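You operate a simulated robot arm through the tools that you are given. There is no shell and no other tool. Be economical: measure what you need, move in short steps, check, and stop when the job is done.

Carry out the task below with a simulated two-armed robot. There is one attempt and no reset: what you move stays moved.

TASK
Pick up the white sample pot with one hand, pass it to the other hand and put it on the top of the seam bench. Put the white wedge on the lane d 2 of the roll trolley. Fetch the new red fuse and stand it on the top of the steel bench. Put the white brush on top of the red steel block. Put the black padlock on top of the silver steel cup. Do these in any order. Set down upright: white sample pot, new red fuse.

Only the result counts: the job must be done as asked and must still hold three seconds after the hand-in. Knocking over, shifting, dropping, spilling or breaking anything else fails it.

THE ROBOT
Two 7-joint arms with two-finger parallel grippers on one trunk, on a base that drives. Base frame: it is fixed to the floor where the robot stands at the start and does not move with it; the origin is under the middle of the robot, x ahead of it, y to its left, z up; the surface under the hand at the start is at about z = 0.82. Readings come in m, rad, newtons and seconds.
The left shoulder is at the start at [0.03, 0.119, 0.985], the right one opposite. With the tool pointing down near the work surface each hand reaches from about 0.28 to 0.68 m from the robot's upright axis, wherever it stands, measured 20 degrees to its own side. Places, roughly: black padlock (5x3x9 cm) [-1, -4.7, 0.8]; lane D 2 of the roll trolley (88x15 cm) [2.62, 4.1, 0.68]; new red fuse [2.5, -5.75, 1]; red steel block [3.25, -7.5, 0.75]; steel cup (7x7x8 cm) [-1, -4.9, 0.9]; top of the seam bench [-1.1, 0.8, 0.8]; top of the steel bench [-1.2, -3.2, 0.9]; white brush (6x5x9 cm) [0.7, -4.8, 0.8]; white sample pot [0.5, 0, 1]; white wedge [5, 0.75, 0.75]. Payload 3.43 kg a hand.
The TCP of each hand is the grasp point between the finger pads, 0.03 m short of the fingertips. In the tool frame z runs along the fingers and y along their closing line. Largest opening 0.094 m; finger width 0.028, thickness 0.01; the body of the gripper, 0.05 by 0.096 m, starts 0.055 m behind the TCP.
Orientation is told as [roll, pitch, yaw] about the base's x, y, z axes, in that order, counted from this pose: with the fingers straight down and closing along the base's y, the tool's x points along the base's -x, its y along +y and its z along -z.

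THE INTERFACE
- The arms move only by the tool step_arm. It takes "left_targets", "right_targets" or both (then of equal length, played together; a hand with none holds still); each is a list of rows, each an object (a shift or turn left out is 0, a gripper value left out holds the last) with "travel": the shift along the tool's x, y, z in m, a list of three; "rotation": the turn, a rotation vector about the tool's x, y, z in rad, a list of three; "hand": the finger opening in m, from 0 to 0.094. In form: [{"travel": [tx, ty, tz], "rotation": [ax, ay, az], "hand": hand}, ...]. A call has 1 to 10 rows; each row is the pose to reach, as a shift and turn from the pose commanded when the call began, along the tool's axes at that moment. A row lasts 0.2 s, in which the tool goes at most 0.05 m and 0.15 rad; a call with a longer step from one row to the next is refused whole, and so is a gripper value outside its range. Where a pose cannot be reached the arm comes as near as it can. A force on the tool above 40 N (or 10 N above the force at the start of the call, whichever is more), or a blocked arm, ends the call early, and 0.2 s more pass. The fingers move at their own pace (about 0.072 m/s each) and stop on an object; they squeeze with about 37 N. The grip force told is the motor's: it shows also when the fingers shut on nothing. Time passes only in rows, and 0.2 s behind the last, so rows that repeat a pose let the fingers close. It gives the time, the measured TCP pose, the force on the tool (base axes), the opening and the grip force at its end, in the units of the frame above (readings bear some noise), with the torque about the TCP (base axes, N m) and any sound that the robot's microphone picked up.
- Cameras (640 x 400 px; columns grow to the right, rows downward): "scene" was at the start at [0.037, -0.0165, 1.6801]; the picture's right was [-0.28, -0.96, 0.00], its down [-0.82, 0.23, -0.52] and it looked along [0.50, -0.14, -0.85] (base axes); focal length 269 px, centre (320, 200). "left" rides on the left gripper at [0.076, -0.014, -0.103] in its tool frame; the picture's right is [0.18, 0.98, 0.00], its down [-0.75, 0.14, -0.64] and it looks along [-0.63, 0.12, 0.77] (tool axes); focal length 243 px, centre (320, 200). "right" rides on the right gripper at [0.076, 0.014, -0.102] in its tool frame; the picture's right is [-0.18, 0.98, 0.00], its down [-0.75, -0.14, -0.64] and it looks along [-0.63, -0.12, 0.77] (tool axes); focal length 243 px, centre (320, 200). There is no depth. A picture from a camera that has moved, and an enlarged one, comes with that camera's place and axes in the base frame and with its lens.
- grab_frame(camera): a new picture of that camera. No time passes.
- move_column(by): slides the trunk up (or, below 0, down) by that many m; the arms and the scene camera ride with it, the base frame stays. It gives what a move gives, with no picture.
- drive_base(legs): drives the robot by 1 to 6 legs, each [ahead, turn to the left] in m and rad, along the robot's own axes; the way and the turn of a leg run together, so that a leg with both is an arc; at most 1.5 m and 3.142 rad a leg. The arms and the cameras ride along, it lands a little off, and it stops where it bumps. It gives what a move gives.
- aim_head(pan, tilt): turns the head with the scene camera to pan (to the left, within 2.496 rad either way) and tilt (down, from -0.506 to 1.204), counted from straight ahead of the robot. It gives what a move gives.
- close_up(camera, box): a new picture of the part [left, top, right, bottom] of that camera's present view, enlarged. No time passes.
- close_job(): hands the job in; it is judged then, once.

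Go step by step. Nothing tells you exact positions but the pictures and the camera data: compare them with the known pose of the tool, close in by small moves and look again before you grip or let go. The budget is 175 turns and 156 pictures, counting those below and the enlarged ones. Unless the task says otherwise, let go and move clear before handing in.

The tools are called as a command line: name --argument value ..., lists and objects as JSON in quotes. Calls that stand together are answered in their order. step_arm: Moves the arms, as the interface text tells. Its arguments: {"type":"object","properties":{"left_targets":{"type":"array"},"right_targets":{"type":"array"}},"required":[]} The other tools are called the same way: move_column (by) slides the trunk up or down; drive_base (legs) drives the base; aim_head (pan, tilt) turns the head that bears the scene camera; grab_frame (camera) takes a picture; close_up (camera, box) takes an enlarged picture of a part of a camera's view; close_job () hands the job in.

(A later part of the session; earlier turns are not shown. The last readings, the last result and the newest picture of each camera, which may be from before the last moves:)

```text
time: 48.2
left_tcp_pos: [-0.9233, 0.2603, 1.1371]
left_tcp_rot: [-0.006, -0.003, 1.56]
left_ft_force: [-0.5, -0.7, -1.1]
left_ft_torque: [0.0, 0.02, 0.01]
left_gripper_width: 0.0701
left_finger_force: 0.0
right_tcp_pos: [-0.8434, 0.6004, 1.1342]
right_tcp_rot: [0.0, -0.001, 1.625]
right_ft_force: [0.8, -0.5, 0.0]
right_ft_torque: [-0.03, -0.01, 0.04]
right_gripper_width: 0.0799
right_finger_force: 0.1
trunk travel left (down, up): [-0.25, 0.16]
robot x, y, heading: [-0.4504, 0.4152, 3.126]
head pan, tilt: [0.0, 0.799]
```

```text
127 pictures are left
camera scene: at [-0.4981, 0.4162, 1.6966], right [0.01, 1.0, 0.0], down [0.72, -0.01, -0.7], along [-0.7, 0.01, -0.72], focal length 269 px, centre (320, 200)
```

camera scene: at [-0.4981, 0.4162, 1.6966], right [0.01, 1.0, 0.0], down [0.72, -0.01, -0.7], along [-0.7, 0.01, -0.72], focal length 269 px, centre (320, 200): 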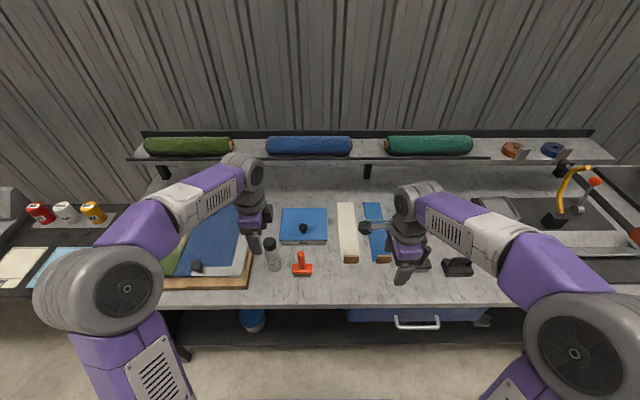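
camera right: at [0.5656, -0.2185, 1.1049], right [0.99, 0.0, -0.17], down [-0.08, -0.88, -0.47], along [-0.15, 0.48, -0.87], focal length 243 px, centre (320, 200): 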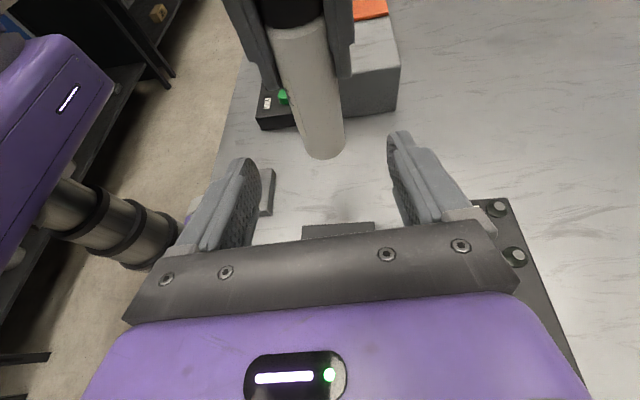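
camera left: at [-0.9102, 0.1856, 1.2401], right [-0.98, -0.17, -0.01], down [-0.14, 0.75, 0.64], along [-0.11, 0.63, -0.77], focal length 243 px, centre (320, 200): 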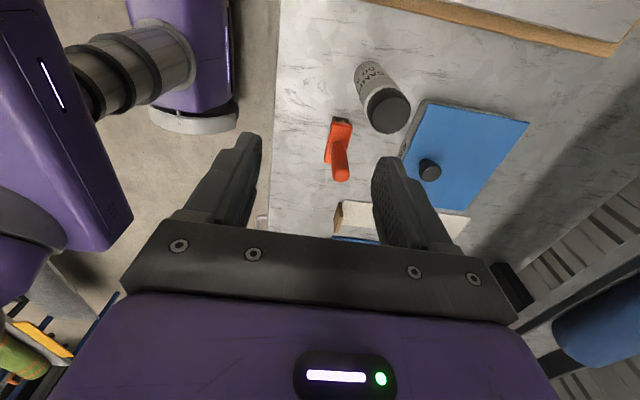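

The pot stands on the seam bench. Next is the padlock and cup area at around [-1, -4.8]; I drive down the corridor.

drive_base --legs '[[-0.2, 0], [0, 1.571], [1.5, 0], [1.5, 0], [0.7, 0]]'

aim_head --pan -0.5 --tilt 0.5

grab_frame --camera "scene"

aim_head --pan 0.6 --tilt 0.4

grab_frame --camera "scene"

```text
time: 71.2
left_tcp_pos: [-0.2829, -3.7979, 1.1373]
left_tcp_rot: [-0.004, -0.002, 3.103]
left_ft_force: [-0.5, -0.3, 0.6]
left_ft_torque: [-0.01, -0.03, -0.01]
left_gripper_width: 0.07
left_finger_force: 0.1
right_tcp_pos: [-0.6191, -3.7068, 1.133]
right_tcp_rot: [0.0, 0.001, -3.114]
right_ft_force: [-0.1, 0.0, 0.3]
right_ft_torque: [0.02, 0.01, -0.01]
right_gripper_width: 0.0801
right_finger_force: 0.0
trunk travel left (down, up): [-0.25, 0.16]
robot x, y, heading: [-0.4249, -3.3169, -1.614]
head pan, tilt: [0.0, 0.799]
```

```text
time: 72.1
left_tcp_pos: [-0.2811, -3.797, 1.1369]
left_tcp_rot: [-0.005, -0.002, 3.103]
left_ft_force: [-0.5, -0.1, -0.9]
left_ft_torque: [0.02, -0.02, 0.0]
left_gripper_width: 0.0703
left_finger_force: 0.0
right_tcp_pos: [-0.6196, -3.7056, 1.1333]
right_tcp_rot: [-0.001, 0.0, -3.114]
right_ft_force: [0.4, 0.4, -0.5]
right_ft_torque: [0.0, 0.0, 0.02]
right_gripper_width: 0.0799
right_finger_force: 0.0
trunk travel left (down, up): [-0.25, 0.16]
robot x, y, heading: [-0.4235, -3.3161, -1.612]
head pan, tilt: [-0.499, 0.499]
```

```text
126 pictures are left
camera scene: at [-0.4658, -3.3628, 1.7224], right [-0.86, 0.51, 0.0], down [0.25, 0.41, -0.88], along [-0.45, -0.75, -0.48], focal length 269 px, centre (320, 200)
```

scene: 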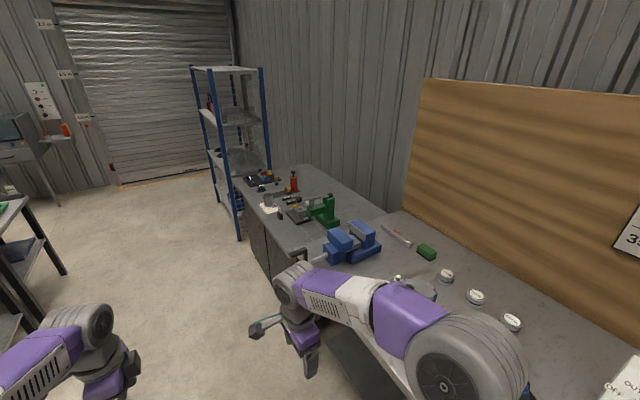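

```text
time: 73.4
left_tcp_pos: [-0.2817, -3.7969, 1.1372]
left_tcp_rot: [-0.005, -0.002, 3.103]
left_ft_force: [0.4, 1.1, 0.0]
left_ft_torque: [0.0, -0.02, -0.01]
left_gripper_width: 0.07
left_finger_force: 0.1
right_tcp_pos: [-0.6189, -3.7064, 1.1332]
right_tcp_rot: [-0.001, 0.0, -3.112]
right_ft_force: [0.5, -0.9, -0.4]
right_ft_torque: [-0.01, -0.01, 0.0]
right_gripper_width: 0.0801
right_finger_force: 0.1
trunk travel left (down, up): [-0.25, 0.16]
robot x, y, heading: [-0.4239, -3.3162, -1.61]
head pan, tilt: [0.6, 0.4]
```

```text
125 pictures are left
camera scene: at [-0.37, -3.3631, 1.7316], right [-0.85, -0.53, 0.0], down [-0.21, 0.33, -0.92], along [0.49, -0.78, -0.39], focal length 269 px, centre (320, 200)
```

scene: 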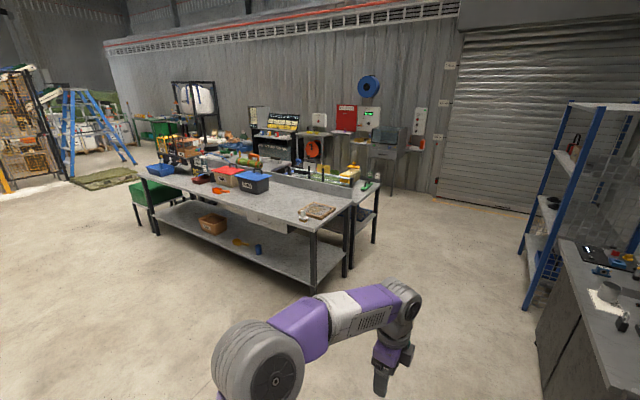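

Cup at about [-0.985, -4.89], and the padlock beside it. I drive in front and face the bench.

drive_base --legs '[[0, 0.1], [1.42, 0], [0, -1.63]]'

aim_head --pan 0 --tilt 0.85

grab_frame --camera "scene"

```text
time: 85.0
left_tcp_pos: [-0.8154, -4.882, 1.1366]
left_tcp_rot: [-0.005, -0.001, 1.562]
left_ft_force: [0.1, 0.8, -0.5]
left_ft_torque: [0.0, 0.01, -0.04]
left_gripper_width: 0.0701
left_finger_force: 0.2
right_tcp_pos: [-0.736, -4.5413, 1.133]
right_tcp_rot: [0.001, 0.001, 1.627]
right_ft_force: [0.7, -0.4, 0.3]
right_ft_torque: [-0.01, -0.01, 0.02]
right_gripper_width: 0.0799
right_finger_force: 0.1
trunk travel left (down, up): [-0.25, 0.16]
robot x, y, heading: [-0.3383, -4.7282, 3.132]
head pan, tilt: [0.6, 0.4]
```

```text
time: 86.0
left_tcp_pos: [-0.8154, -4.8816, 1.1361]
left_tcp_rot: [-0.005, -0.002, 1.561]
left_ft_force: [-0.4, 0.3, 0.1]
left_ft_torque: [0.0, 0.01, 0.01]
left_gripper_width: 0.0703
left_finger_force: 0.0
right_tcp_pos: [-0.7358, -4.5407, 1.1335]
right_tcp_rot: [-0.001, -0.001, 1.629]
right_ft_force: [1.2, 0.5, -0.4]
right_ft_torque: [0.01, -0.02, -0.01]
right_gripper_width: 0.0801
right_finger_force: 0.0
trunk travel left (down, up): [-0.25, 0.16]
robot x, y, heading: [-0.3405, -4.7307, 3.134]
head pan, tilt: [0.0, 0.85]
```

```text
124 pictures are left
camera scene: at [-0.3877, -4.7247, 1.6926], right [0.01, 1.0, 0.0], down [0.75, -0.01, -0.66], along [-0.66, 0.01, -0.75], focal length 269 px, centre (320, 200)
```

scene: 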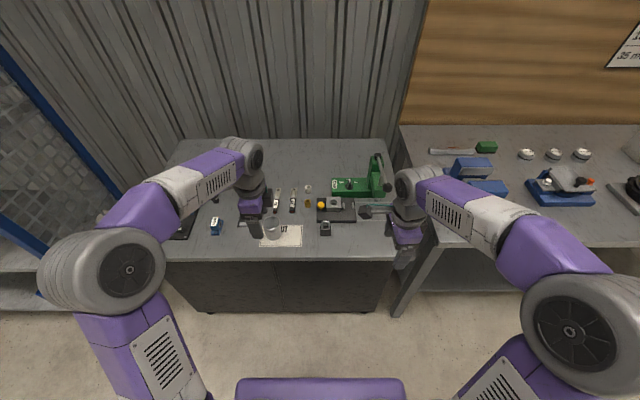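

close_up --camera "scene" --box '[160, 160, 420, 270]'

grab_frame --camera "right"

grab_frame --camera "left"

```text
2.46 times, centred on (290, 215) of scene
camera zoom: at [-0.3877, -4.7247, 1.6926], right [0.01, 1.0, 0.0], down [0.75, -0.01, -0.66], along [-0.66, 0.01, -0.75], focal length 662 px, centre (394, 163)
```

zoom: 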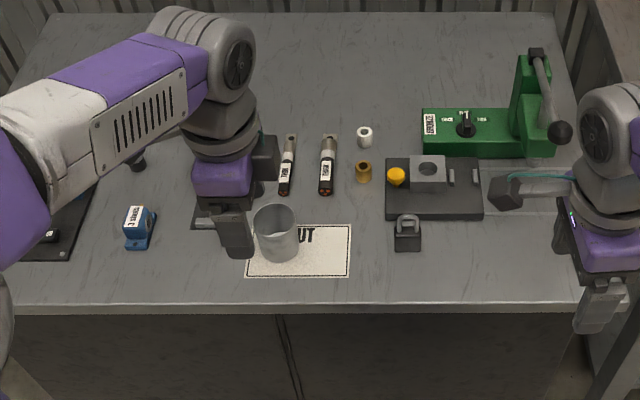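

```text
122 pictures are left
camera right: at [-0.7458, -4.6182, 1.2363], right [-0.99, 0.13, 0.0], down [0.1, 0.76, 0.64], along [0.08, 0.64, -0.77], focal length 243 px, centre (320, 200)
```

right: 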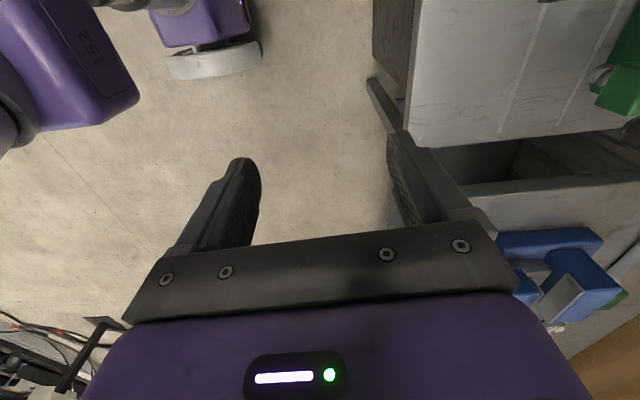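

```text
121 pictures are left
camera left: at [-0.8019, -4.9561, 1.2396], right [-0.98, -0.18, -0.01], down [-0.14, 0.75, 0.64], along [-0.11, 0.63, -0.77], focal length 243 px, centre (320, 200)
```

left: 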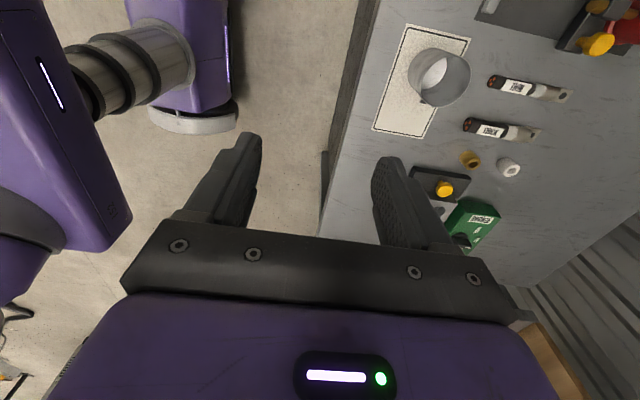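

The padlock stands near [-0.99, -4.69] and the open cup is at [-0.99, -4.90], so the padlock must be laid across the rim. I drive closer and test whether the wrists can turn another 90°.

drive_base --legs '[[0.13, 0]]'

step_arm --left_targets '[{"rotation": [0, 0, 0.15]}, {"rotation": [0, 0, 0.3]}, {"rotation": [0, 0, 0.45]}, {"rotation": [0, 0, 0.6]}, {"rotation": [0, 0, 0.75]}, {"rotation": [0, 0, 0.9]}, {"rotation": [0, 0, 1.05]}, {"rotation": [0, 0, 1.2]}, {"rotation": [0, 0, 1.35]}, {"rotation": [0, 0, 1.5]}]' --right_targets '[{"rotation": [0, 0, 0.15]}, {"rotation": [0, 0, 0.3]}, {"rotation": [0, 0, 0.45]}, {"rotation": [0, 0, 0.6]}, {"rotation": [0, 0, 0.75]}, {"rotation": [0, 0, 0.9]}, {"rotation": [0, 0, 1.05]}, {"rotation": [0, 0, 1.2]}, {"rotation": [0, 0, 1.35]}, {"rotation": [0, 0, 1.5]}]'

grab_frame --camera "scene"

```text
time: 87.3
left_tcp_pos: [-0.9474, -4.8799, 1.1363]
left_tcp_rot: [-0.005, -0.002, 1.561]
left_ft_force: [0.9, 0.2, -0.8]
left_ft_torque: [0.0, -0.03, -0.01]
left_gripper_width: 0.07
left_finger_force: 0.0
right_tcp_pos: [-0.8674, -4.5402, 1.1323]
right_tcp_rot: [0.001, 0.0, 1.628]
right_ft_force: [0.6, 0.1, -0.5]
right_ft_torque: [0.0, -0.02, -0.04]
right_gripper_width: 0.0795
right_finger_force: 0.2
trunk travel left (down, up): [-0.25, 0.16]
robot x, y, heading: [-0.4722, -4.7265, 3.128]
head pan, tilt: [0.0, 0.85]
```

```text
time: 89.5
left_tcp_pos: [-0.9446, -4.8805, 1.1363]
left_tcp_rot: [0.0, -0.006, 0.058]
left_ft_force: [0.2, 0.6, 0.3]
left_ft_torque: [0.01, 0.02, 0.01]
left_gripper_width: 0.07
left_finger_force: 0.1
right_tcp_pos: [-0.8652, -4.5404, 1.1334]
right_tcp_rot: [0.001, 0.003, 0.125]
right_ft_force: [-1.1, -0.8, 0.3]
right_ft_torque: [-0.04, 0.01, 0.01]
right_gripper_width: 0.0799
right_finger_force: 0.0
trunk travel left (down, up): [-0.25, 0.16]
robot x, y, heading: [-0.4681, -4.7249, 3.129]
head pan, tilt: [0.0, 0.85]
```

```text
120 pictures are left
camera scene: at [-0.5178, -4.7231, 1.6925], right [0.01, 1.0, 0.0], down [0.75, -0.01, -0.66], along [-0.66, 0.01, -0.75], focal length 269 px, centre (320, 200)
```

scene: 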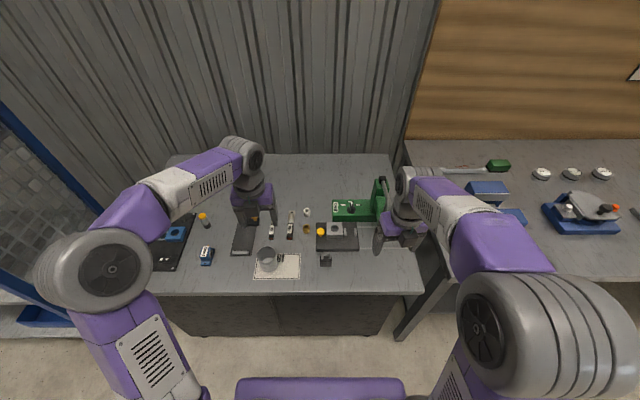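

Both wrists can do it. I move the right hand aside and the left above the padlock to look.

step_arm --left_targets '[{"travel": [0.01, 0.045, 0], "rotation": [0, 0, 0.06]}, {"travel": [0.02, 0.09, 0], "rotation": [0, 0, 0.06]}, {"travel": [0.03, 0.135, 0], "rotation": [0, 0, 0.06]}, {"travel": [0.04, 0.18, 0.03], "rotation": [0, 0, 0.06]}, {"travel": [0.045, 0.19, 0.06], "rotation": [0, 0, 0.06]}]' --right_targets '[{"travel": [0, 0.04, 0]}, {"travel": [0, 0.08, 0]}, {"travel": [0, 0.12, 0]}, {"travel": [0, 0.12, 0]}, {"travel": [0, 0.12, 0]}]'

grab_frame --camera "left"

close_up --camera "scene" --box '[220, 170, 400, 290]'

```text
refused: row 4 steps farther than a row can; nothing moved
```

```text
119 pictures are left
camera left: at [-1.0211, -4.8969, 1.2398], right [-0.24, 0.97, 0.0], down [0.74, 0.18, 0.65], along [0.63, 0.16, -0.76], focal length 243 px, centre (320, 200)
```

left: 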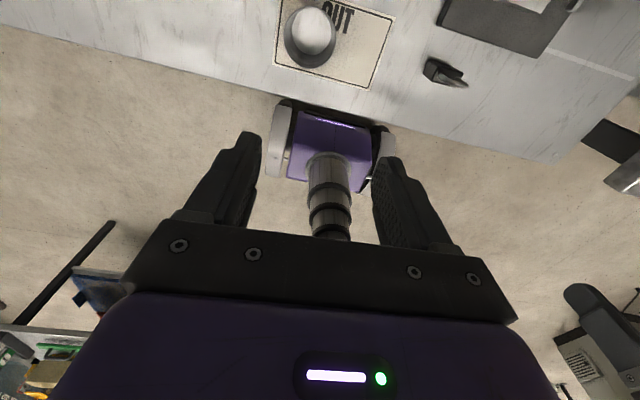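

```text
3.33 times, centred on (310, 230) of scene
camera zoom: at [-0.5178, -4.7231, 1.6925], right [0.01, 1.0, 0.0], down [0.75, -0.01, -0.66], along [-0.66, 0.01, -0.75], focal length 897 px, centre (353, 100)
```

zoom: 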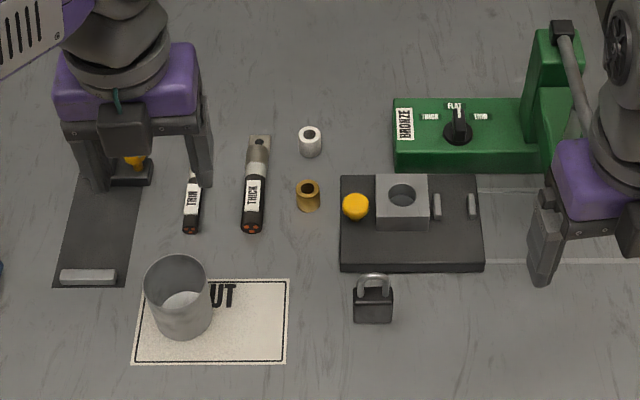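

Padlock estimate is [-0.985, -4.694] with the bench ≈0.815. Resending the move with shorter steps.

step_arm --left_targets '[{"travel": [0.01, 0.04, 0], "rotation": [0, 0, 0.06]}, {"travel": [0.02, 0.08, 0], "rotation": [0, 0, 0.06]}, {"travel": [0.03, 0.12, 0], "rotation": [0, 0, 0.06]}, {"travel": [0.04, 0.16, 0.02], "rotation": [0, 0, 0.06]}, {"travel": [0.051, 0.186, 0.05], "rotation": [0, 0, 0.06]}, {"travel": [0.051, 0.186, 0.09], "rotation": [0, 0, 0.06]}]' --right_targets '[{"travel": [0, 0.04, 0]}, {"travel": [0, 0.08, 0]}, {"travel": [0, 0.12, 0]}, {"travel": [0, 0.12, 0]}, {"travel": [0, 0.12, 0]}, {"travel": [0, 0.12, 0]}]'

grab_frame --camera "left"

close_up --camera "scene" --box '[220, 170, 400, 290]'

```text
time: 90.9
left_tcp_pos: [-1.0067, -4.6948, 1.0466]
left_tcp_rot: [0.002, -0.005, 0.001]
left_ft_force: [-0.5, -0.1, -0.3]
left_ft_torque: [0.04, 0.02, 0.0]
left_gripper_width: 0.0697
left_finger_force: 0.0
right_tcp_pos: [-0.8817, -4.4206, 1.1347]
right_tcp_rot: [0.0, 0.0, 0.127]
right_ft_force: [0.1, -0.4, -0.1]
right_ft_torque: [-0.02, 0.01, 0.02]
right_gripper_width: 0.0796
right_finger_force: 0.0
trunk travel left (down, up): [-0.25, 0.16]
robot x, y, heading: [-0.4705, -4.7264, 3.129]
head pan, tilt: [0.0, 0.85]
```

```text
117 pictures are left
camera left: at [-1.0832, -4.7078, 1.1485], right [-0.19, 0.98, 0.0], down [0.75, 0.14, 0.65], along [0.63, 0.12, -0.76], focal length 243 px, centre (320, 200)
```

left: 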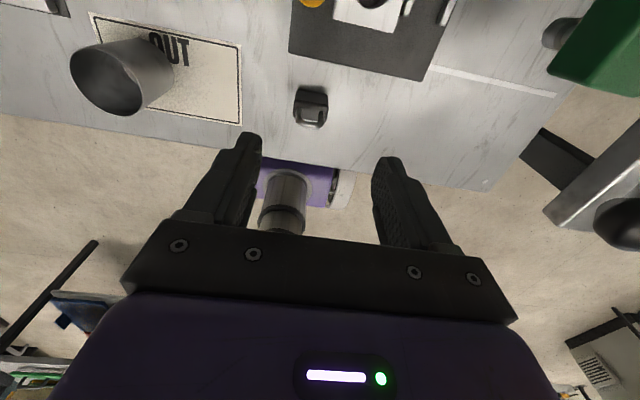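

```text
3.33 times, centred on (310, 230) of scene
camera zoom: at [-0.518, -4.724, 1.6925], right [0.01, 1.0, 0.0], down [0.75, -0.01, -0.66], along [-0.66, 0.01, -0.75], focal length 897 px, centre (353, 100)
```

zoom: 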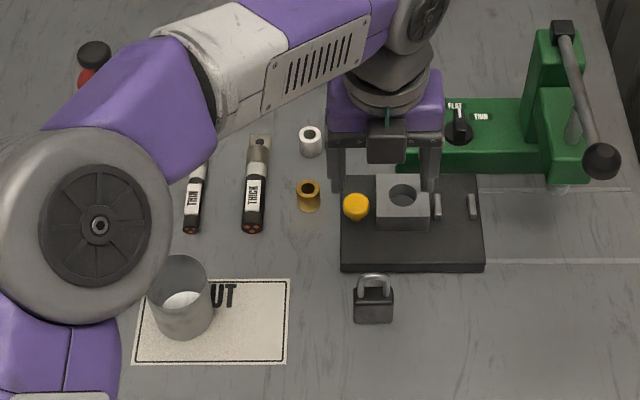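

Padlock centre is about [-0.977, -4.697]. I shift over it and descend until the fingertips just straddle the shackle.

step_arm --left_targets '[{"travel": [-0.03, -0.002, 0.02], "hand": 0.09}, {"travel": [-0.03, -0.002, 0.06], "hand": 0.09}, {"travel": [-0.03, -0.002, 0.1], "hand": 0.09}, {"travel": [-0.03, -0.002, 0.12], "hand": 0.09}]'

grab_frame --camera "left"

close_up --camera "scene" --box '[240, 190, 400, 290]'

```text
time: 91.9
left_tcp_pos: [-0.9775, -4.6987, 0.9257]
left_tcp_rot: [0.001, -0.005, 0.001]
left_ft_force: [0.2, -0.2, 0.1]
left_ft_torque: [0.0, 0.02, 0.0]
left_gripper_width: 0.0899
left_finger_force: 0.1
right_tcp_pos: [-0.8825, -4.42, 1.1327]
right_tcp_rot: [0.0, 0.0, 0.129]
right_ft_force: [0.1, -0.2, 0.2]
right_ft_torque: [0.03, -0.01, -0.03]
right_gripper_width: 0.0799
right_finger_force: 0.0
trunk travel left (down, up): [-0.25, 0.16]
robot x, y, heading: [-0.471, -4.7323, 3.129]
head pan, tilt: [0.0, 0.85]
```

```text
115 pictures are left
camera left: at [-1.0533, -4.7121, 1.0283], right [-0.19, 0.98, 0.0], down [0.75, 0.14, 0.65], along [0.63, 0.12, -0.76], focal length 243 px, centre (320, 200)
```

left: 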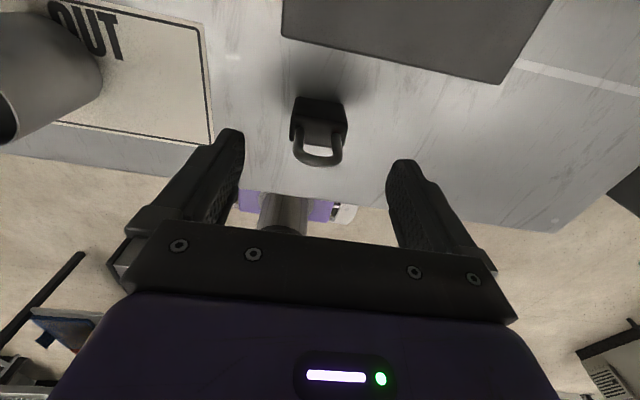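

```text
4.00 times, centred on (320, 240) of scene
camera zoom: at [-0.5183, -4.7231, 1.6925], right [0.01, 1.0, 0.0], down [0.75, -0.01, -0.66], along [-0.66, 0.01, -0.75], focal length 1077 px, centre (320, 40)
```

zoom: 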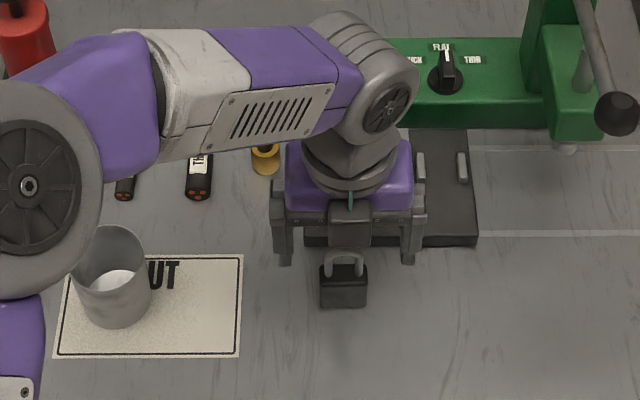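

Aligned. I descend to grip the body and close.

step_arm --left_targets '[{"travel": [0, 0.001, 0.03]}, {"travel": [0, 0.001, 0.055]}, {"travel": [0, 0.001, 0.068]}, {"travel": [0, 0.001, 0.068], "hand": 0.03}, {"travel": [0, 0.001, 0.068], "hand": 0.03}, {"travel": [0, 0.001, 0.068], "hand": 0.03}, {"travel": [0, 0.001, 0.068], "hand": 0.03}]'

grab_frame --camera "left"

```text
time: 93.5
left_tcp_pos: [-0.9786, -4.6986, 0.8587]
left_tcp_rot: [0.001, -0.004, 0.002]
left_ft_force: [-0.1, -0.6, -0.1]
left_ft_torque: [-0.01, 0.02, 0.0]
left_gripper_width: 0.0455
left_finger_force: 36.9
right_tcp_pos: [-0.8818, -4.419, 1.1335]
right_tcp_rot: [0.001, -0.001, 0.128]
right_ft_force: [0.6, 0.1, -0.1]
right_ft_torque: [0.0, 0.0, -0.01]
right_gripper_width: 0.08
right_finger_force: 0.1
trunk travel left (down, up): [-0.25, 0.16]
robot x, y, heading: [-0.474, -4.7282, 3.131]
head pan, tilt: [0.0, 0.85]
```

```text
113 pictures are left
camera left: at [-1.0544, -4.7103, 0.961], right [-0.19, 0.98, 0.0], down [0.75, 0.14, 0.65], along [0.64, 0.12, -0.76], focal length 243 px, centre (320, 200)
```

left: 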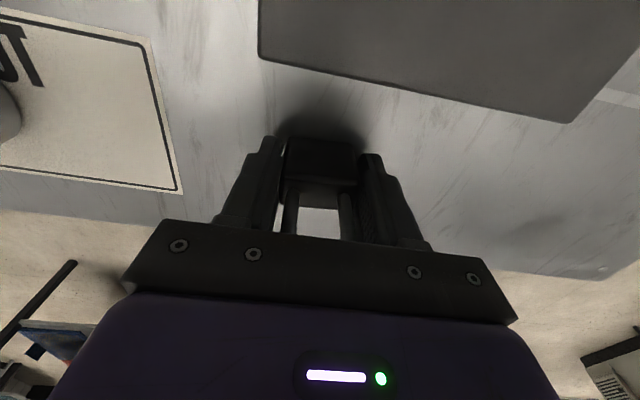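

Padlock gripped. I lift, then rotate the tool to horizontal pointing away from me, with the camera up.

step_arm --left_targets '[{"travel": [0, 0, -0.04]}, {"travel": [0, 0, -0.08]}, {"travel": [0, 0, -0.12]}, {"travel": [0, 0, -0.16], "rotation": [0, 0.1, 0]}, {"travel": [0, -0.02, -0.19], "rotation": [0, 0.25, 0]}, {"travel": [0, -0.04, -0.2], "rotation": [0, 0.4, 0]}, {"travel": [0, -0.06, -0.2], "rotation": [0, 0.55, 0]}, {"travel": [0, -0.08, -0.2], "rotation": [0, 0.7, 0]}, {"travel": [0, -0.1, -0.2], "rotation": [0, 0.85, 0]}, {"travel": [0, -0.12, -0.2], "rotation": [0, 1.0, 0]}]'

grab_frame --camera "scene"

```text
time: 95.7
left_tcp_pos: [-0.9781, -4.8195, 1.0594]
left_tcp_rot: [0.006, 0.995, 0.007]
left_ft_force: [-0.4, 0.9, -1.3]
left_ft_torque: [-0.01, -0.02, -0.01]
left_gripper_width: 0.0451
left_finger_force: 36.9
right_tcp_pos: [-0.8818, -4.4215, 1.1347]
right_tcp_rot: [0.0, 0.0, 0.127]
right_ft_force: [-0.6, -0.7, 0.5]
right_ft_torque: [-0.03, 0.01, -0.01]
right_gripper_width: 0.08
right_finger_force: 0.0
trunk travel left (down, up): [-0.25, 0.16]
robot x, y, heading: [-0.4723, -4.7276, 3.13]
head pan, tilt: [0.0, 0.85]
```

```text
112 pictures are left
camera scene: at [-0.518, -4.7241, 1.6925], right [0.01, 1.0, 0.0], down [0.75, -0.01, -0.66], along [-0.66, 0.01, -0.75], focal length 269 px, centre (320, 200)
```

scene: 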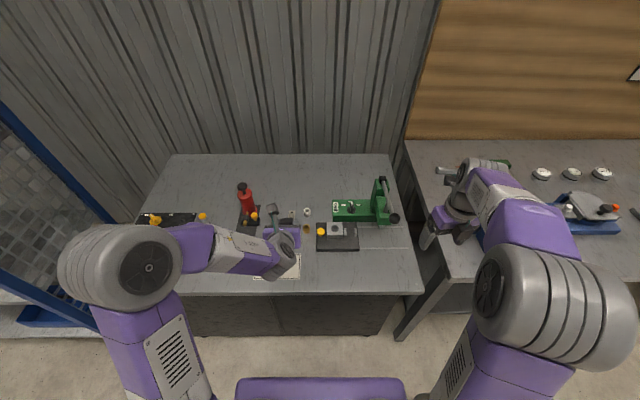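

step_arm --left_targets '[{"travel": [0, -0.02, 0], "rotation": [0, 0.15, 0]}, {"travel": [0, -0.04, 0], "rotation": [0, 0.3, 0]}, {"travel": [0, -0.06, 0], "rotation": [0, 0.45, 0]}, {"travel": [0, -0.078, 0], "rotation": [0, 0.55, 0]}]'

grab_frame --camera "left"

grab_frame --camera "scene"

```text
time: 96.7
left_tcp_pos: [-0.9765, -4.8508, 1.0598]
left_tcp_rot: [0.005, 1.246, 0.007]
left_ft_force: [0.3, 0.1, -1.6]
left_ft_torque: [-0.02, -0.02, 0.0]
left_gripper_width: 0.0452
left_finger_force: 36.8
left hand out of reach, approached as far as the arm can: row 2, 3, 4
right_tcp_pos: [-0.8816, -4.4202, 1.1341]
right_tcp_rot: [0.0, 0.0, 0.127]
right_ft_force: [0.0, -0.6, 0.3]
right_ft_torque: [0.01, 0.01, 0.01]
right_gripper_width: 0.08
right_finger_force: 0.1
trunk travel left (down, up): [-0.25, 0.16]
robot x, y, heading: [-0.4715, -4.723, 3.131]
head pan, tilt: [0.0, 0.85]
```

```text
111 pictures are left
camera left: at [-0.9039, -4.8643, 1.165], right [-0.06, 0.98, 0.18], down [0.85, 0.14, -0.51], along [-0.52, 0.12, -0.84], focal length 243 px, centre (320, 200)
```

left: 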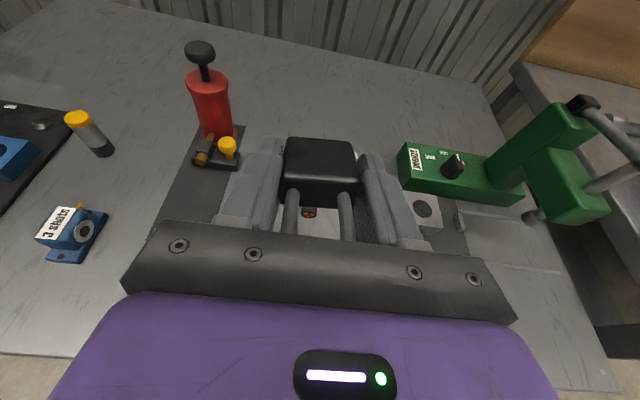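

```text
110 pictures are left
camera scene: at [-0.518, -4.7234, 1.6925], right [0.01, 1.0, 0.0], down [0.75, -0.01, -0.66], along [-0.66, 0.01, -0.75], focal length 269 px, centre (320, 200)
```

scene: 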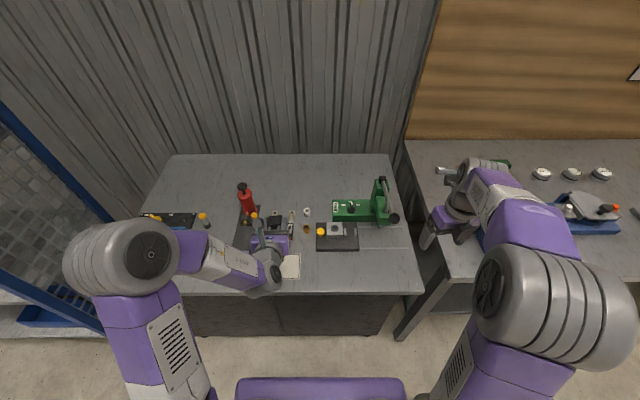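

The wrist limit was reached at 71° because I'm too close. I back the base up 15 cm, then extend and finish the rotation.

drive_base --legs '[[-0.15, 0]]'

step_arm --left_targets '[{"travel": [0.01, -0.01, 0.03]}, {"travel": [0.02, -0.02, 0.06], "rotation": [0, 0.05, 0]}, {"travel": [0.03, -0.03, 0.09], "rotation": [0, 0.15, 0]}, {"travel": [0.04, -0.04, 0.12], "rotation": [0, 0.25, 0]}, {"travel": [0.045, -0.045, 0.145], "rotation": [0, 0.32, 0]}]'

grab_frame --camera "left"

grab_frame --camera "scene"

```text
time: 98.0
left_tcp_pos: [-0.8291, -4.8529, 1.0608]
left_tcp_rot: [0.005, 1.248, 0.006]
left_ft_force: [-0.4, -0.2, -1.3]
left_ft_torque: [0.01, -0.04, 0.02]
left_gripper_width: 0.0453
left_finger_force: 37.1
right_tcp_pos: [-0.7339, -4.4213, 1.1348]
right_tcp_rot: [0.002, -0.001, 0.128]
right_ft_force: [1.1, -0.7, -0.1]
right_ft_torque: [0.03, -0.02, 0.0]
right_gripper_width: 0.0796
right_finger_force: 0.1
trunk travel left (down, up): [-0.25, 0.16]
robot x, y, heading: [-0.3173, -4.7242, 3.13]
head pan, tilt: [0.0, 0.85]
```

```text
time: 99.2
left_tcp_pos: [-0.935, -4.7982, 1.1639]
left_tcp_rot: [0.543, 1.56, 0.539]
left_ft_force: [-0.4, 3.1, 0.9]
left_ft_torque: [-0.06, -0.13, 0.16]
left_gripper_width: 0.0453
left_finger_force: 36.9
left hand out of reach, approached as far as the arm can: row 2, 3, 4, 5
right_tcp_pos: [-0.7363, -4.4235, 1.1332]
right_tcp_rot: [0.0, -0.001, 0.13]
right_ft_force: [-0.7, -0.4, 0.4]
right_ft_torque: [0.04, -0.05, 0.03]
right_gripper_width: 0.0797
right_finger_force: 0.0
trunk travel left (down, up): [-0.25, 0.16]
robot x, y, heading: [-0.3232, -4.729, 3.137]
head pan, tilt: [0.0, 0.85]
```

```text
109 pictures are left
camera left: at [-0.8324, -4.8112, 1.2414], right [0.0, 0.98, 0.19], down [0.65, 0.14, -0.75], along [-0.76, 0.12, -0.64], focal length 243 px, centre (320, 200)
```

left: 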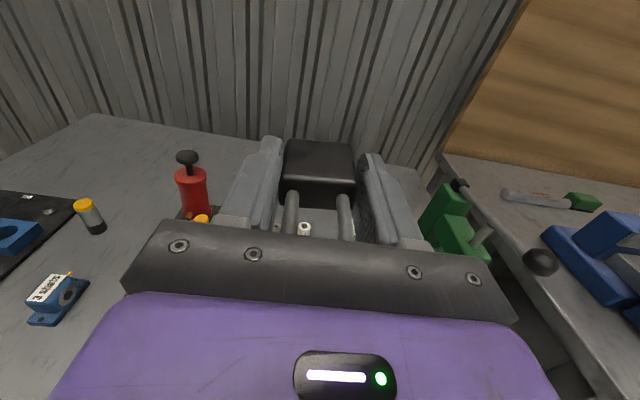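

```text
108 pictures are left
camera scene: at [-0.3732, -4.725, 1.6924], right [0.01, 1.0, 0.0], down [0.75, -0.01, -0.66], along [-0.66, 0.01, -0.75], focal length 269 px, centre (320, 200)
```

scene: 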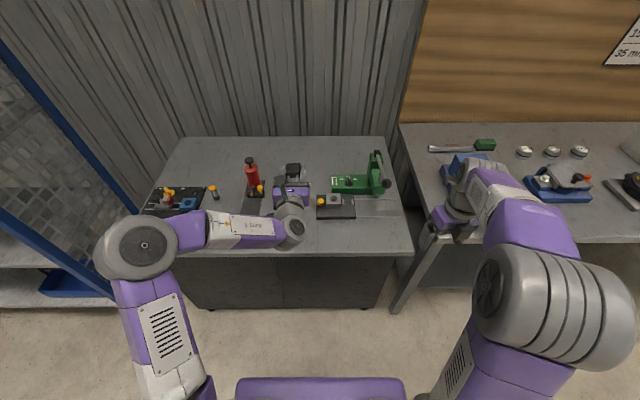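

The tool is horizontal now, but only at higher z for this arm. Lowering the trunk will bring it down, so I raise the right hand first and lower the trunk part way.

step_arm --right_targets '[{"travel": [-0.02, 0, -0.04]}, {"travel": [-0.04, 0, -0.08]}, {"travel": [-0.06, 0, -0.12]}, {"travel": [-0.06, 0, -0.16]}]' --left_targets '[{"travel": [0, 0, 0]}, {"travel": [0, 0, 0]}, {"travel": [0, 0, 0]}, {"travel": [0, 0, 0]}]'

move_column --by -0.12

```text
time: 100.2
left_tcp_pos: [-0.9342, -4.7999, 1.1623]
left_tcp_rot: [0.177, 1.56, 0.182]
left_ft_force: [-0.3, 0.2, -1.3]
left_ft_torque: [0.02, -0.01, -0.01]
left_gripper_width: 0.0456
left_finger_force: 37.1
right_tcp_pos: [-0.6764, -4.4177, 1.2964]
right_tcp_rot: [0.001, -0.002, 0.128]
right_ft_force: [0.1, -0.2, -0.9]
right_ft_torque: [0.02, 0.0, 0.03]
right_gripper_width: 0.08
right_finger_force: 0.0
trunk travel left (down, up): [-0.25, 0.16]
robot x, y, heading: [-0.3221, -4.7301, 3.132]
head pan, tilt: [0.0, 0.85]
```

```text
time: 101.7
left_tcp_pos: [-0.9324, -4.8001, 1.0434]
left_tcp_rot: [0.148, 1.56, 0.149]
left_ft_force: [-0.4, -0.5, -0.9]
left_ft_torque: [0.0, 0.01, -0.02]
left_gripper_width: 0.0454
left_finger_force: 37.4
right_tcp_pos: [-0.6766, -4.4146, 1.1756]
right_tcp_rot: [0.001, 0.002, 0.127]
right_ft_force: [0.4, -0.5, -0.4]
right_ft_torque: [0.01, 0.04, -0.02]
right_gripper_width: 0.0802
right_finger_force: 0.2
trunk travel left (down, up): [-0.13, 0.28]
robot x, y, heading: [-0.3237, -4.728, 3.133]
head pan, tilt: [0.0, 0.85]
```

Good. Now I shift toward above the cup while keeping horizontal.

step_arm --left_targets '[{"travel": [0, -0.04, 0]}, {"travel": [0, -0.08, 0]}, {"travel": [0, -0.096, 0.02]}, {"travel": [0, -0.096, 0.046]}]'

grab_frame --camera "left"

grab_frame --camera "scene"

```text
time: 102.7
left_tcp_pos: [-0.9366, -4.8653, 1.0734]
left_tcp_rot: [0.383, 1.514, 0.381]
left_ft_force: [0.0, -0.3, -0.4]
left_ft_torque: [0.0, -0.01, -0.02]
left_gripper_width: 0.0456
left_finger_force: 37.1
left hand out of reach, approached as far as the arm can: row 1, 2, 3, 4
right_tcp_pos: [-0.6765, -4.4181, 1.1757]
right_tcp_rot: [0.003, 0.0, 0.128]
right_ft_force: [0.4, -0.2, 0.5]
right_ft_torque: [0.04, 0.0, 0.0]
right_gripper_width: 0.0801
right_finger_force: 0.0
trunk travel left (down, up): [-0.13, 0.28]
robot x, y, heading: [-0.3204, -4.725, 3.133]
head pan, tilt: [0.0, 0.85]
```

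```text
107 pictures are left
camera left: at [-0.8384, -4.8791, 1.154], right [-0.01, 0.98, 0.2], down [0.68, 0.15, -0.72], along [-0.73, 0.13, -0.67], focal length 243 px, centre (320, 200)
```

left: 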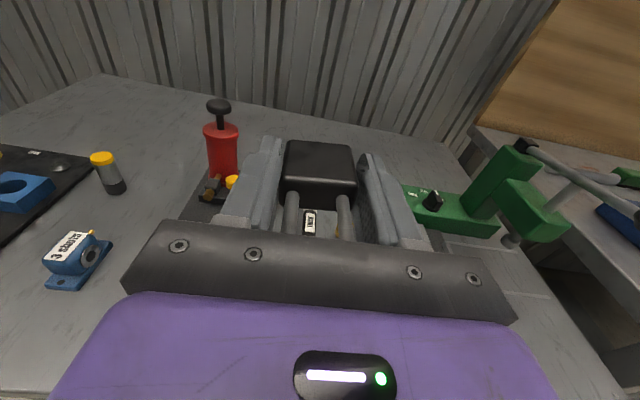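

```text
106 pictures are left
camera scene: at [-0.3697, -4.7271, 1.5725], right [0.01, 1.0, 0.0], down [0.75, -0.01, -0.66], along [-0.66, 0.01, -0.75], focal length 269 px, centre (320, 200)
```

scene: 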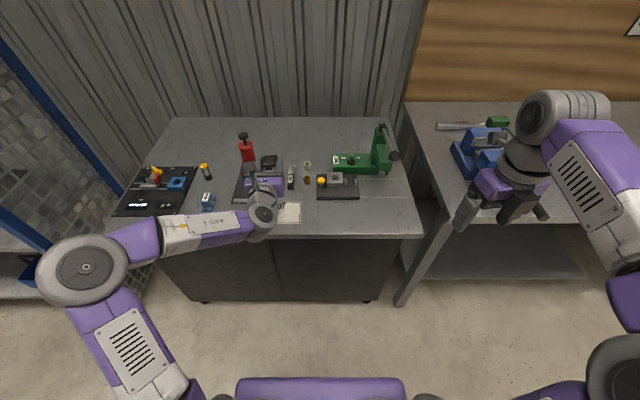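

Lateral motion is limited in this posture. I'll return the arm to the comfortable lateral offset and turn and advance the base instead; the round cup doesn't mind a slight yaw.

step_arm --left_targets '[{"travel": [0, 0.03, 0]}, {"travel": [-0.015, 0.065, 0]}, {"travel": [-0.03, 0.07, 0], "rotation": [0, 0.05, 0]}, {"travel": [-0.03, 0.07, 0], "rotation": [0, 0.05, 0]}]'

drive_base --legs '[[0, 0.135]]'

```text
time: 103.7
left_tcp_pos: [-0.9354, -4.7918, 1.0433]
left_tcp_rot: [3.068, 1.531, 3.069]
left_ft_force: [0.7, -0.7, -0.5]
left_ft_torque: [0.01, -0.01, -0.03]
left_gripper_width: 0.0458
left_finger_force: 36.7
right_tcp_pos: [-0.6771, -4.4172, 1.1752]
right_tcp_rot: [0.002, -0.001, 0.127]
right_ft_force: [-0.3, 0.3, 0.7]
right_ft_torque: [0.02, -0.02, -0.02]
right_gripper_width: 0.0799
right_finger_force: 0.1
trunk travel left (down, up): [-0.13, 0.28]
robot x, y, heading: [-0.3232, -4.7274, 3.127]
head pan, tilt: [0.0, 0.85]
```

```text
time: 104.7
left_tcp_pos: [-0.9214, -4.8741, 1.0437]
left_tcp_rot: [3.102, 1.533, -3.042]
left_ft_force: [0.1, -0.3, -1.3]
left_ft_torque: [0.0, 0.0, 0.03]
left_gripper_width: 0.0456
left_finger_force: 36.3
right_tcp_pos: [-0.7158, -4.4659, 1.1756]
right_tcp_rot: [0.0, -0.001, 0.262]
right_ft_force: [0.8, -0.4, 0.2]
right_ft_torque: [0.01, 0.01, 0.0]
right_gripper_width: 0.0799
right_finger_force: 0.0
trunk travel left (down, up): [-0.13, 0.28]
robot x, y, heading: [-0.3214, -4.7293, -3.01]
head pan, tilt: [0.0, 0.85]
```

drive_base --legs '[[0, 0.02], [0.057, 0]]'

move_column --by -0.07

grab_frame --camera "left"

aim_head --pan 0.2 --tilt 0.9

close_up --camera "scene" --box '[200, 120, 440, 270]'

```text
time: 106.0
left_tcp_pos: [-0.9743, -4.8944, 1.0433]
left_tcp_rot: [3.113, 1.533, -3.014]
left_ft_force: [-0.4, 0.7, -0.5]
left_ft_torque: [-0.03, -0.01, 0.02]
left_gripper_width: 0.0455
left_finger_force: 36.6
right_tcp_pos: [-0.7776, -4.4832, 1.1752]
right_tcp_rot: [0.0, -0.003, 0.285]
right_ft_force: [-0.5, 0.6, -0.3]
right_ft_torque: [0.03, -0.04, -0.01]
right_gripper_width: 0.0801
right_finger_force: 0.0
trunk travel left (down, up): [-0.13, 0.28]
robot x, y, heading: [-0.3773, -4.7357, -2.992]
head pan, tilt: [0.0, 0.85]
```

```text
time: 107.1
left_tcp_pos: [-0.9739, -4.8938, 0.9739]
left_tcp_rot: [3.11, 1.533, -3.015]
left_ft_force: [-0.3, -0.4, -0.5]
left_ft_torque: [0.02, -0.03, -0.03]
left_gripper_width: 0.0457
left_finger_force: 37.1
right_tcp_pos: [-0.7765, -4.4825, 1.105]
right_tcp_rot: [0.001, -0.001, 0.284]
right_ft_force: [0.5, 0.2, 0.2]
right_ft_torque: [0.01, -0.03, 0.0]
right_gripper_width: 0.0799
right_finger_force: 0.2
trunk travel left (down, up): [-0.06, 0.35]
robot x, y, heading: [-0.3782, -4.737, -2.994]
head pan, tilt: [0.0, 0.85]
```

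```text
105 pictures are left
camera left: at [-0.8663, -4.8901, 1.0462], right [-0.15, 0.97, 0.19], down [0.58, 0.24, -0.78], along [-0.8, -0.01, -0.6], focal length 243 px, centre (320, 200)
```

left: 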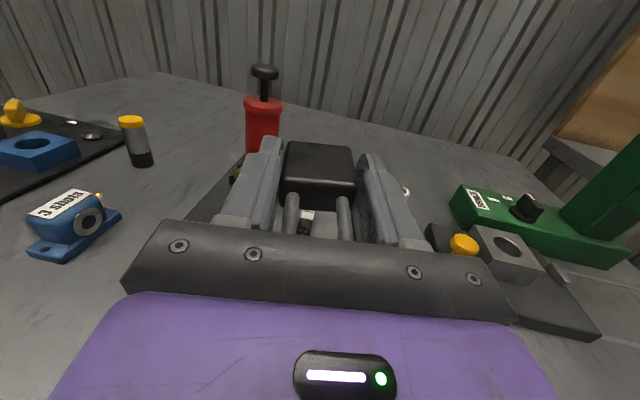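

```text
time: 107.8
left_tcp_pos: [-0.9736, -4.8942, 0.9738]
left_tcp_rot: [3.112, 1.533, -3.01]
left_ft_force: [0.5, -0.2, -1.2]
left_ft_torque: [0.04, 0.01, -0.03]
left_gripper_width: 0.0457
left_finger_force: 36.9
right_tcp_pos: [-0.7761, -4.4832, 1.1056]
right_tcp_rot: [0.0, 0.0, 0.286]
right_ft_force: [-0.3, 0.0, -0.2]
right_ft_torque: [0.02, 0.0, -0.01]
right_gripper_width: 0.08
right_finger_force: 0.1
trunk travel left (down, up): [-0.06, 0.35]
robot x, y, heading: [-0.3801, -4.7349, -2.995]
head pan, tilt: [0.201, 0.901]
```

```text
2.67 times, centred on (320, 195) of scene
camera zoom: at [-0.419, -4.7548, 1.4986], right [-0.34, 0.94, 0.0], down [0.74, 0.27, -0.62], along [-0.58, -0.21, -0.78], focal length 718 px, centre (320, 213)
```

zoom: 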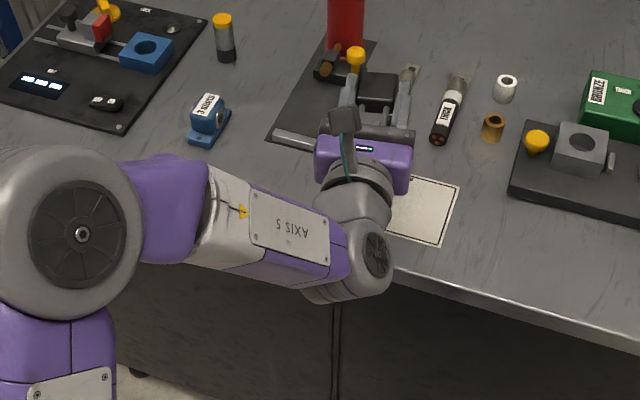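

The padlock is above the cup (cup ≈[-0.980, -4.896], rim ≈0.895). I lower the trunk most of the rest of the way.

move_column --by -0.045

step_arm --left_targets '[{"travel": [-0.003, 0, 0.004]}, {"travel": [-0.006, 0, 0.004]}, {"travel": [-0.009, 0, 0.004]}]'

grab_frame --camera "left"

grab_frame --camera "right"

```text
time: 108.7
left_tcp_pos: [-0.9727, -4.8937, 0.9282]
left_tcp_rot: [3.112, 1.532, -3.011]
left_ft_force: [0.1, -0.1, -1.1]
left_ft_torque: [-0.03, 0.0, -0.01]
left_gripper_width: 0.0458
left_finger_force: 37.0
right_tcp_pos: [-0.7766, -4.484, 1.0605]
right_tcp_rot: [0.001, 0.001, 0.285]
right_ft_force: [-0.5, 1.1, 0.6]
right_ft_torque: [-0.01, -0.01, -0.02]
right_gripper_width: 0.0799
right_finger_force: 0.0
trunk travel left (down, up): [-0.015, 0.395]
robot x, y, heading: [-0.3762, -4.7344, -2.994]
head pan, tilt: [0.201, 0.901]
```

```text
time: 109.5
left_tcp_pos: [-0.9788, -4.8964, 0.9195]
left_tcp_rot: [3.114, 1.532, -3.008]
left_ft_force: [-0.5, 0.1, -1.1]
left_ft_torque: [0.0, -0.01, 0.0]
left_gripper_width: 0.0455
left_finger_force: 37.0
right_tcp_pos: [-0.7762, -4.4838, 1.0597]
right_tcp_rot: [0.001, 0.001, 0.285]
right_ft_force: [-1.1, 0.6, 0.5]
right_ft_torque: [-0.02, -0.03, 0.02]
right_gripper_width: 0.08
right_finger_force: 0.0
trunk travel left (down, up): [-0.015, 0.395]
robot x, y, heading: [-0.382, -4.7334, -2.996]
head pan, tilt: [0.201, 0.901]
```

```text
103 pictures are left
camera left: at [-0.8706, -4.8912, 0.9921], right [-0.15, 0.97, 0.18], down [0.58, 0.24, -0.78], along [-0.8, -0.01, -0.6], focal length 243 px, centre (320, 200)
```

left: 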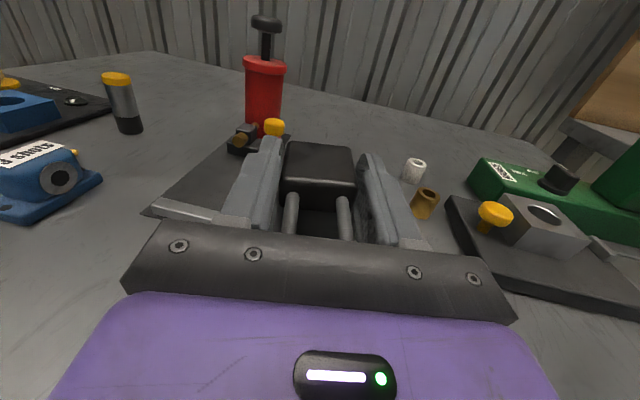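

```text
102 pictures are left
camera right: at [-0.854, -4.4907, 1.1633], right [-0.1, 0.99, 0.0], down [0.76, 0.08, 0.64], along [0.64, 0.06, -0.77], focal length 243 px, centre (320, 200)
```

right: 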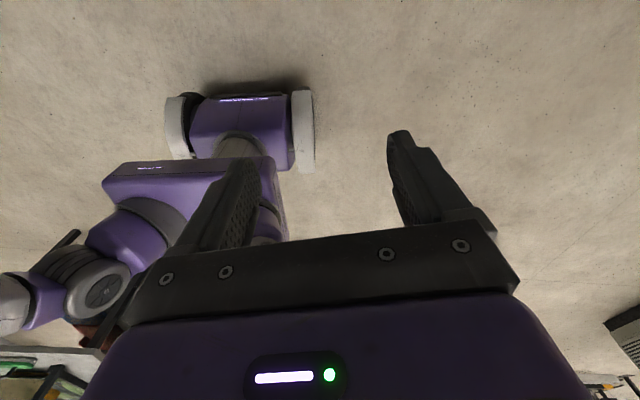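

step_arm --left_targets '[{"travel": [-0.002, 0, 0]}, {"travel": [-0.004, 0, 0]}, {"travel": [-0.006, 0, 0]}]'

close_up --camera "left" --box '[220, 120, 440, 250]'

```text
time: 110.3
left_tcp_pos: [-0.9781, -4.8957, 0.9136]
left_tcp_rot: [3.116, 1.533, -3.007]
left_ft_force: [0.4, -0.6, -1.4]
left_ft_torque: [0.04, -0.01, 0.02]
left_gripper_width: 0.0457
left_finger_force: 37.0
right_tcp_pos: [-0.7763, -4.4838, 1.0602]
right_tcp_rot: [0.0, -0.001, 0.283]
right_ft_force: [-0.4, -0.2, 0.1]
right_ft_torque: [0.02, -0.01, -0.02]
right_gripper_width: 0.0802
right_finger_force: 0.0
trunk travel left (down, up): [-0.015, 0.395]
robot x, y, heading: [-0.377, -4.734, -2.996]
head pan, tilt: [0.201, 0.901]
```

```text
2.91 times, centred on (330, 185) of left
camera zoom: at [-0.871, -4.8903, 0.9861], right [-0.15, 0.97, 0.18], down [0.58, 0.24, -0.78], along [-0.8, -0.01, -0.6], focal length 706 px, centre (291, 244)
```

zoom: 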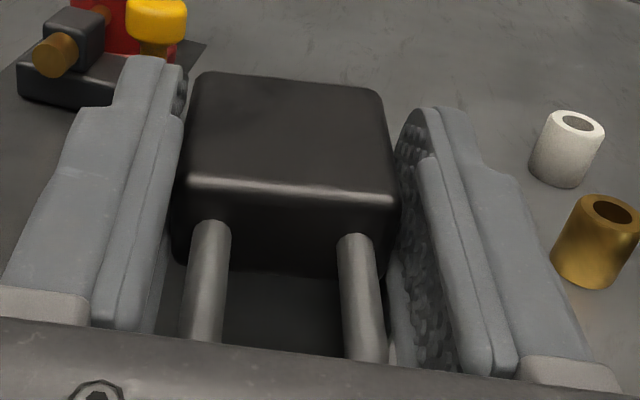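

step_arm --left_targets '[{"travel": [-0.002, 0, 0]}, {"travel": [-0.004, 0, 0]}]'

step_arm --left_targets '[{"travel": [-0.002, 0, 0]}, {"travel": [-0.004, 0, 0]}]'

```text
time: 110.9
left_tcp_pos: [-0.9782, -4.8954, 0.9127]
left_tcp_rot: [3.108, 1.53, -3.014]
left_ft_force: [-0.6, -1.8, 3.7]
left_ft_torque: [-0.12, -0.02, -0.03]
left_gripper_width: 0.0455
left_finger_force: 36.9
right_tcp_pos: [-0.7757, -4.4828, 1.0605]
right_tcp_rot: [0.0, 0.001, 0.286]
right_ft_force: [0.4, 0.1, -0.9]
right_ft_torque: [0.01, -0.02, 0.02]
right_gripper_width: 0.08
right_finger_force: 0.1
trunk travel left (down, up): [-0.015, 0.395]
robot x, y, heading: [-0.3736, -4.7343, -2.996]
head pan, tilt: [0.201, 0.901]
```

```text
time: 111.5
left_tcp_pos: [-0.9791, -4.895, 0.9109]
left_tcp_rot: [3.109, 1.52, -3.011]
left_ft_force: [-1.5, -3.8, 22.1]
left_ft_torque: [-0.58, -0.31, -0.1]
left_gripper_width: 0.0457
left_finger_force: 37.1
right_tcp_pos: [-0.7738, -4.4831, 1.061]
right_tcp_rot: [0.0, 0.001, 0.284]
right_ft_force: [-0.2, -0.5, 0.2]
right_ft_torque: [0.02, 0.04, -0.01]
right_gripper_width: 0.0799
right_finger_force: 0.1
trunk travel left (down, up): [-0.015, 0.395]
robot x, y, heading: [-0.378, -4.7328, -3.0]
head pan, tilt: [0.201, 0.901]
```

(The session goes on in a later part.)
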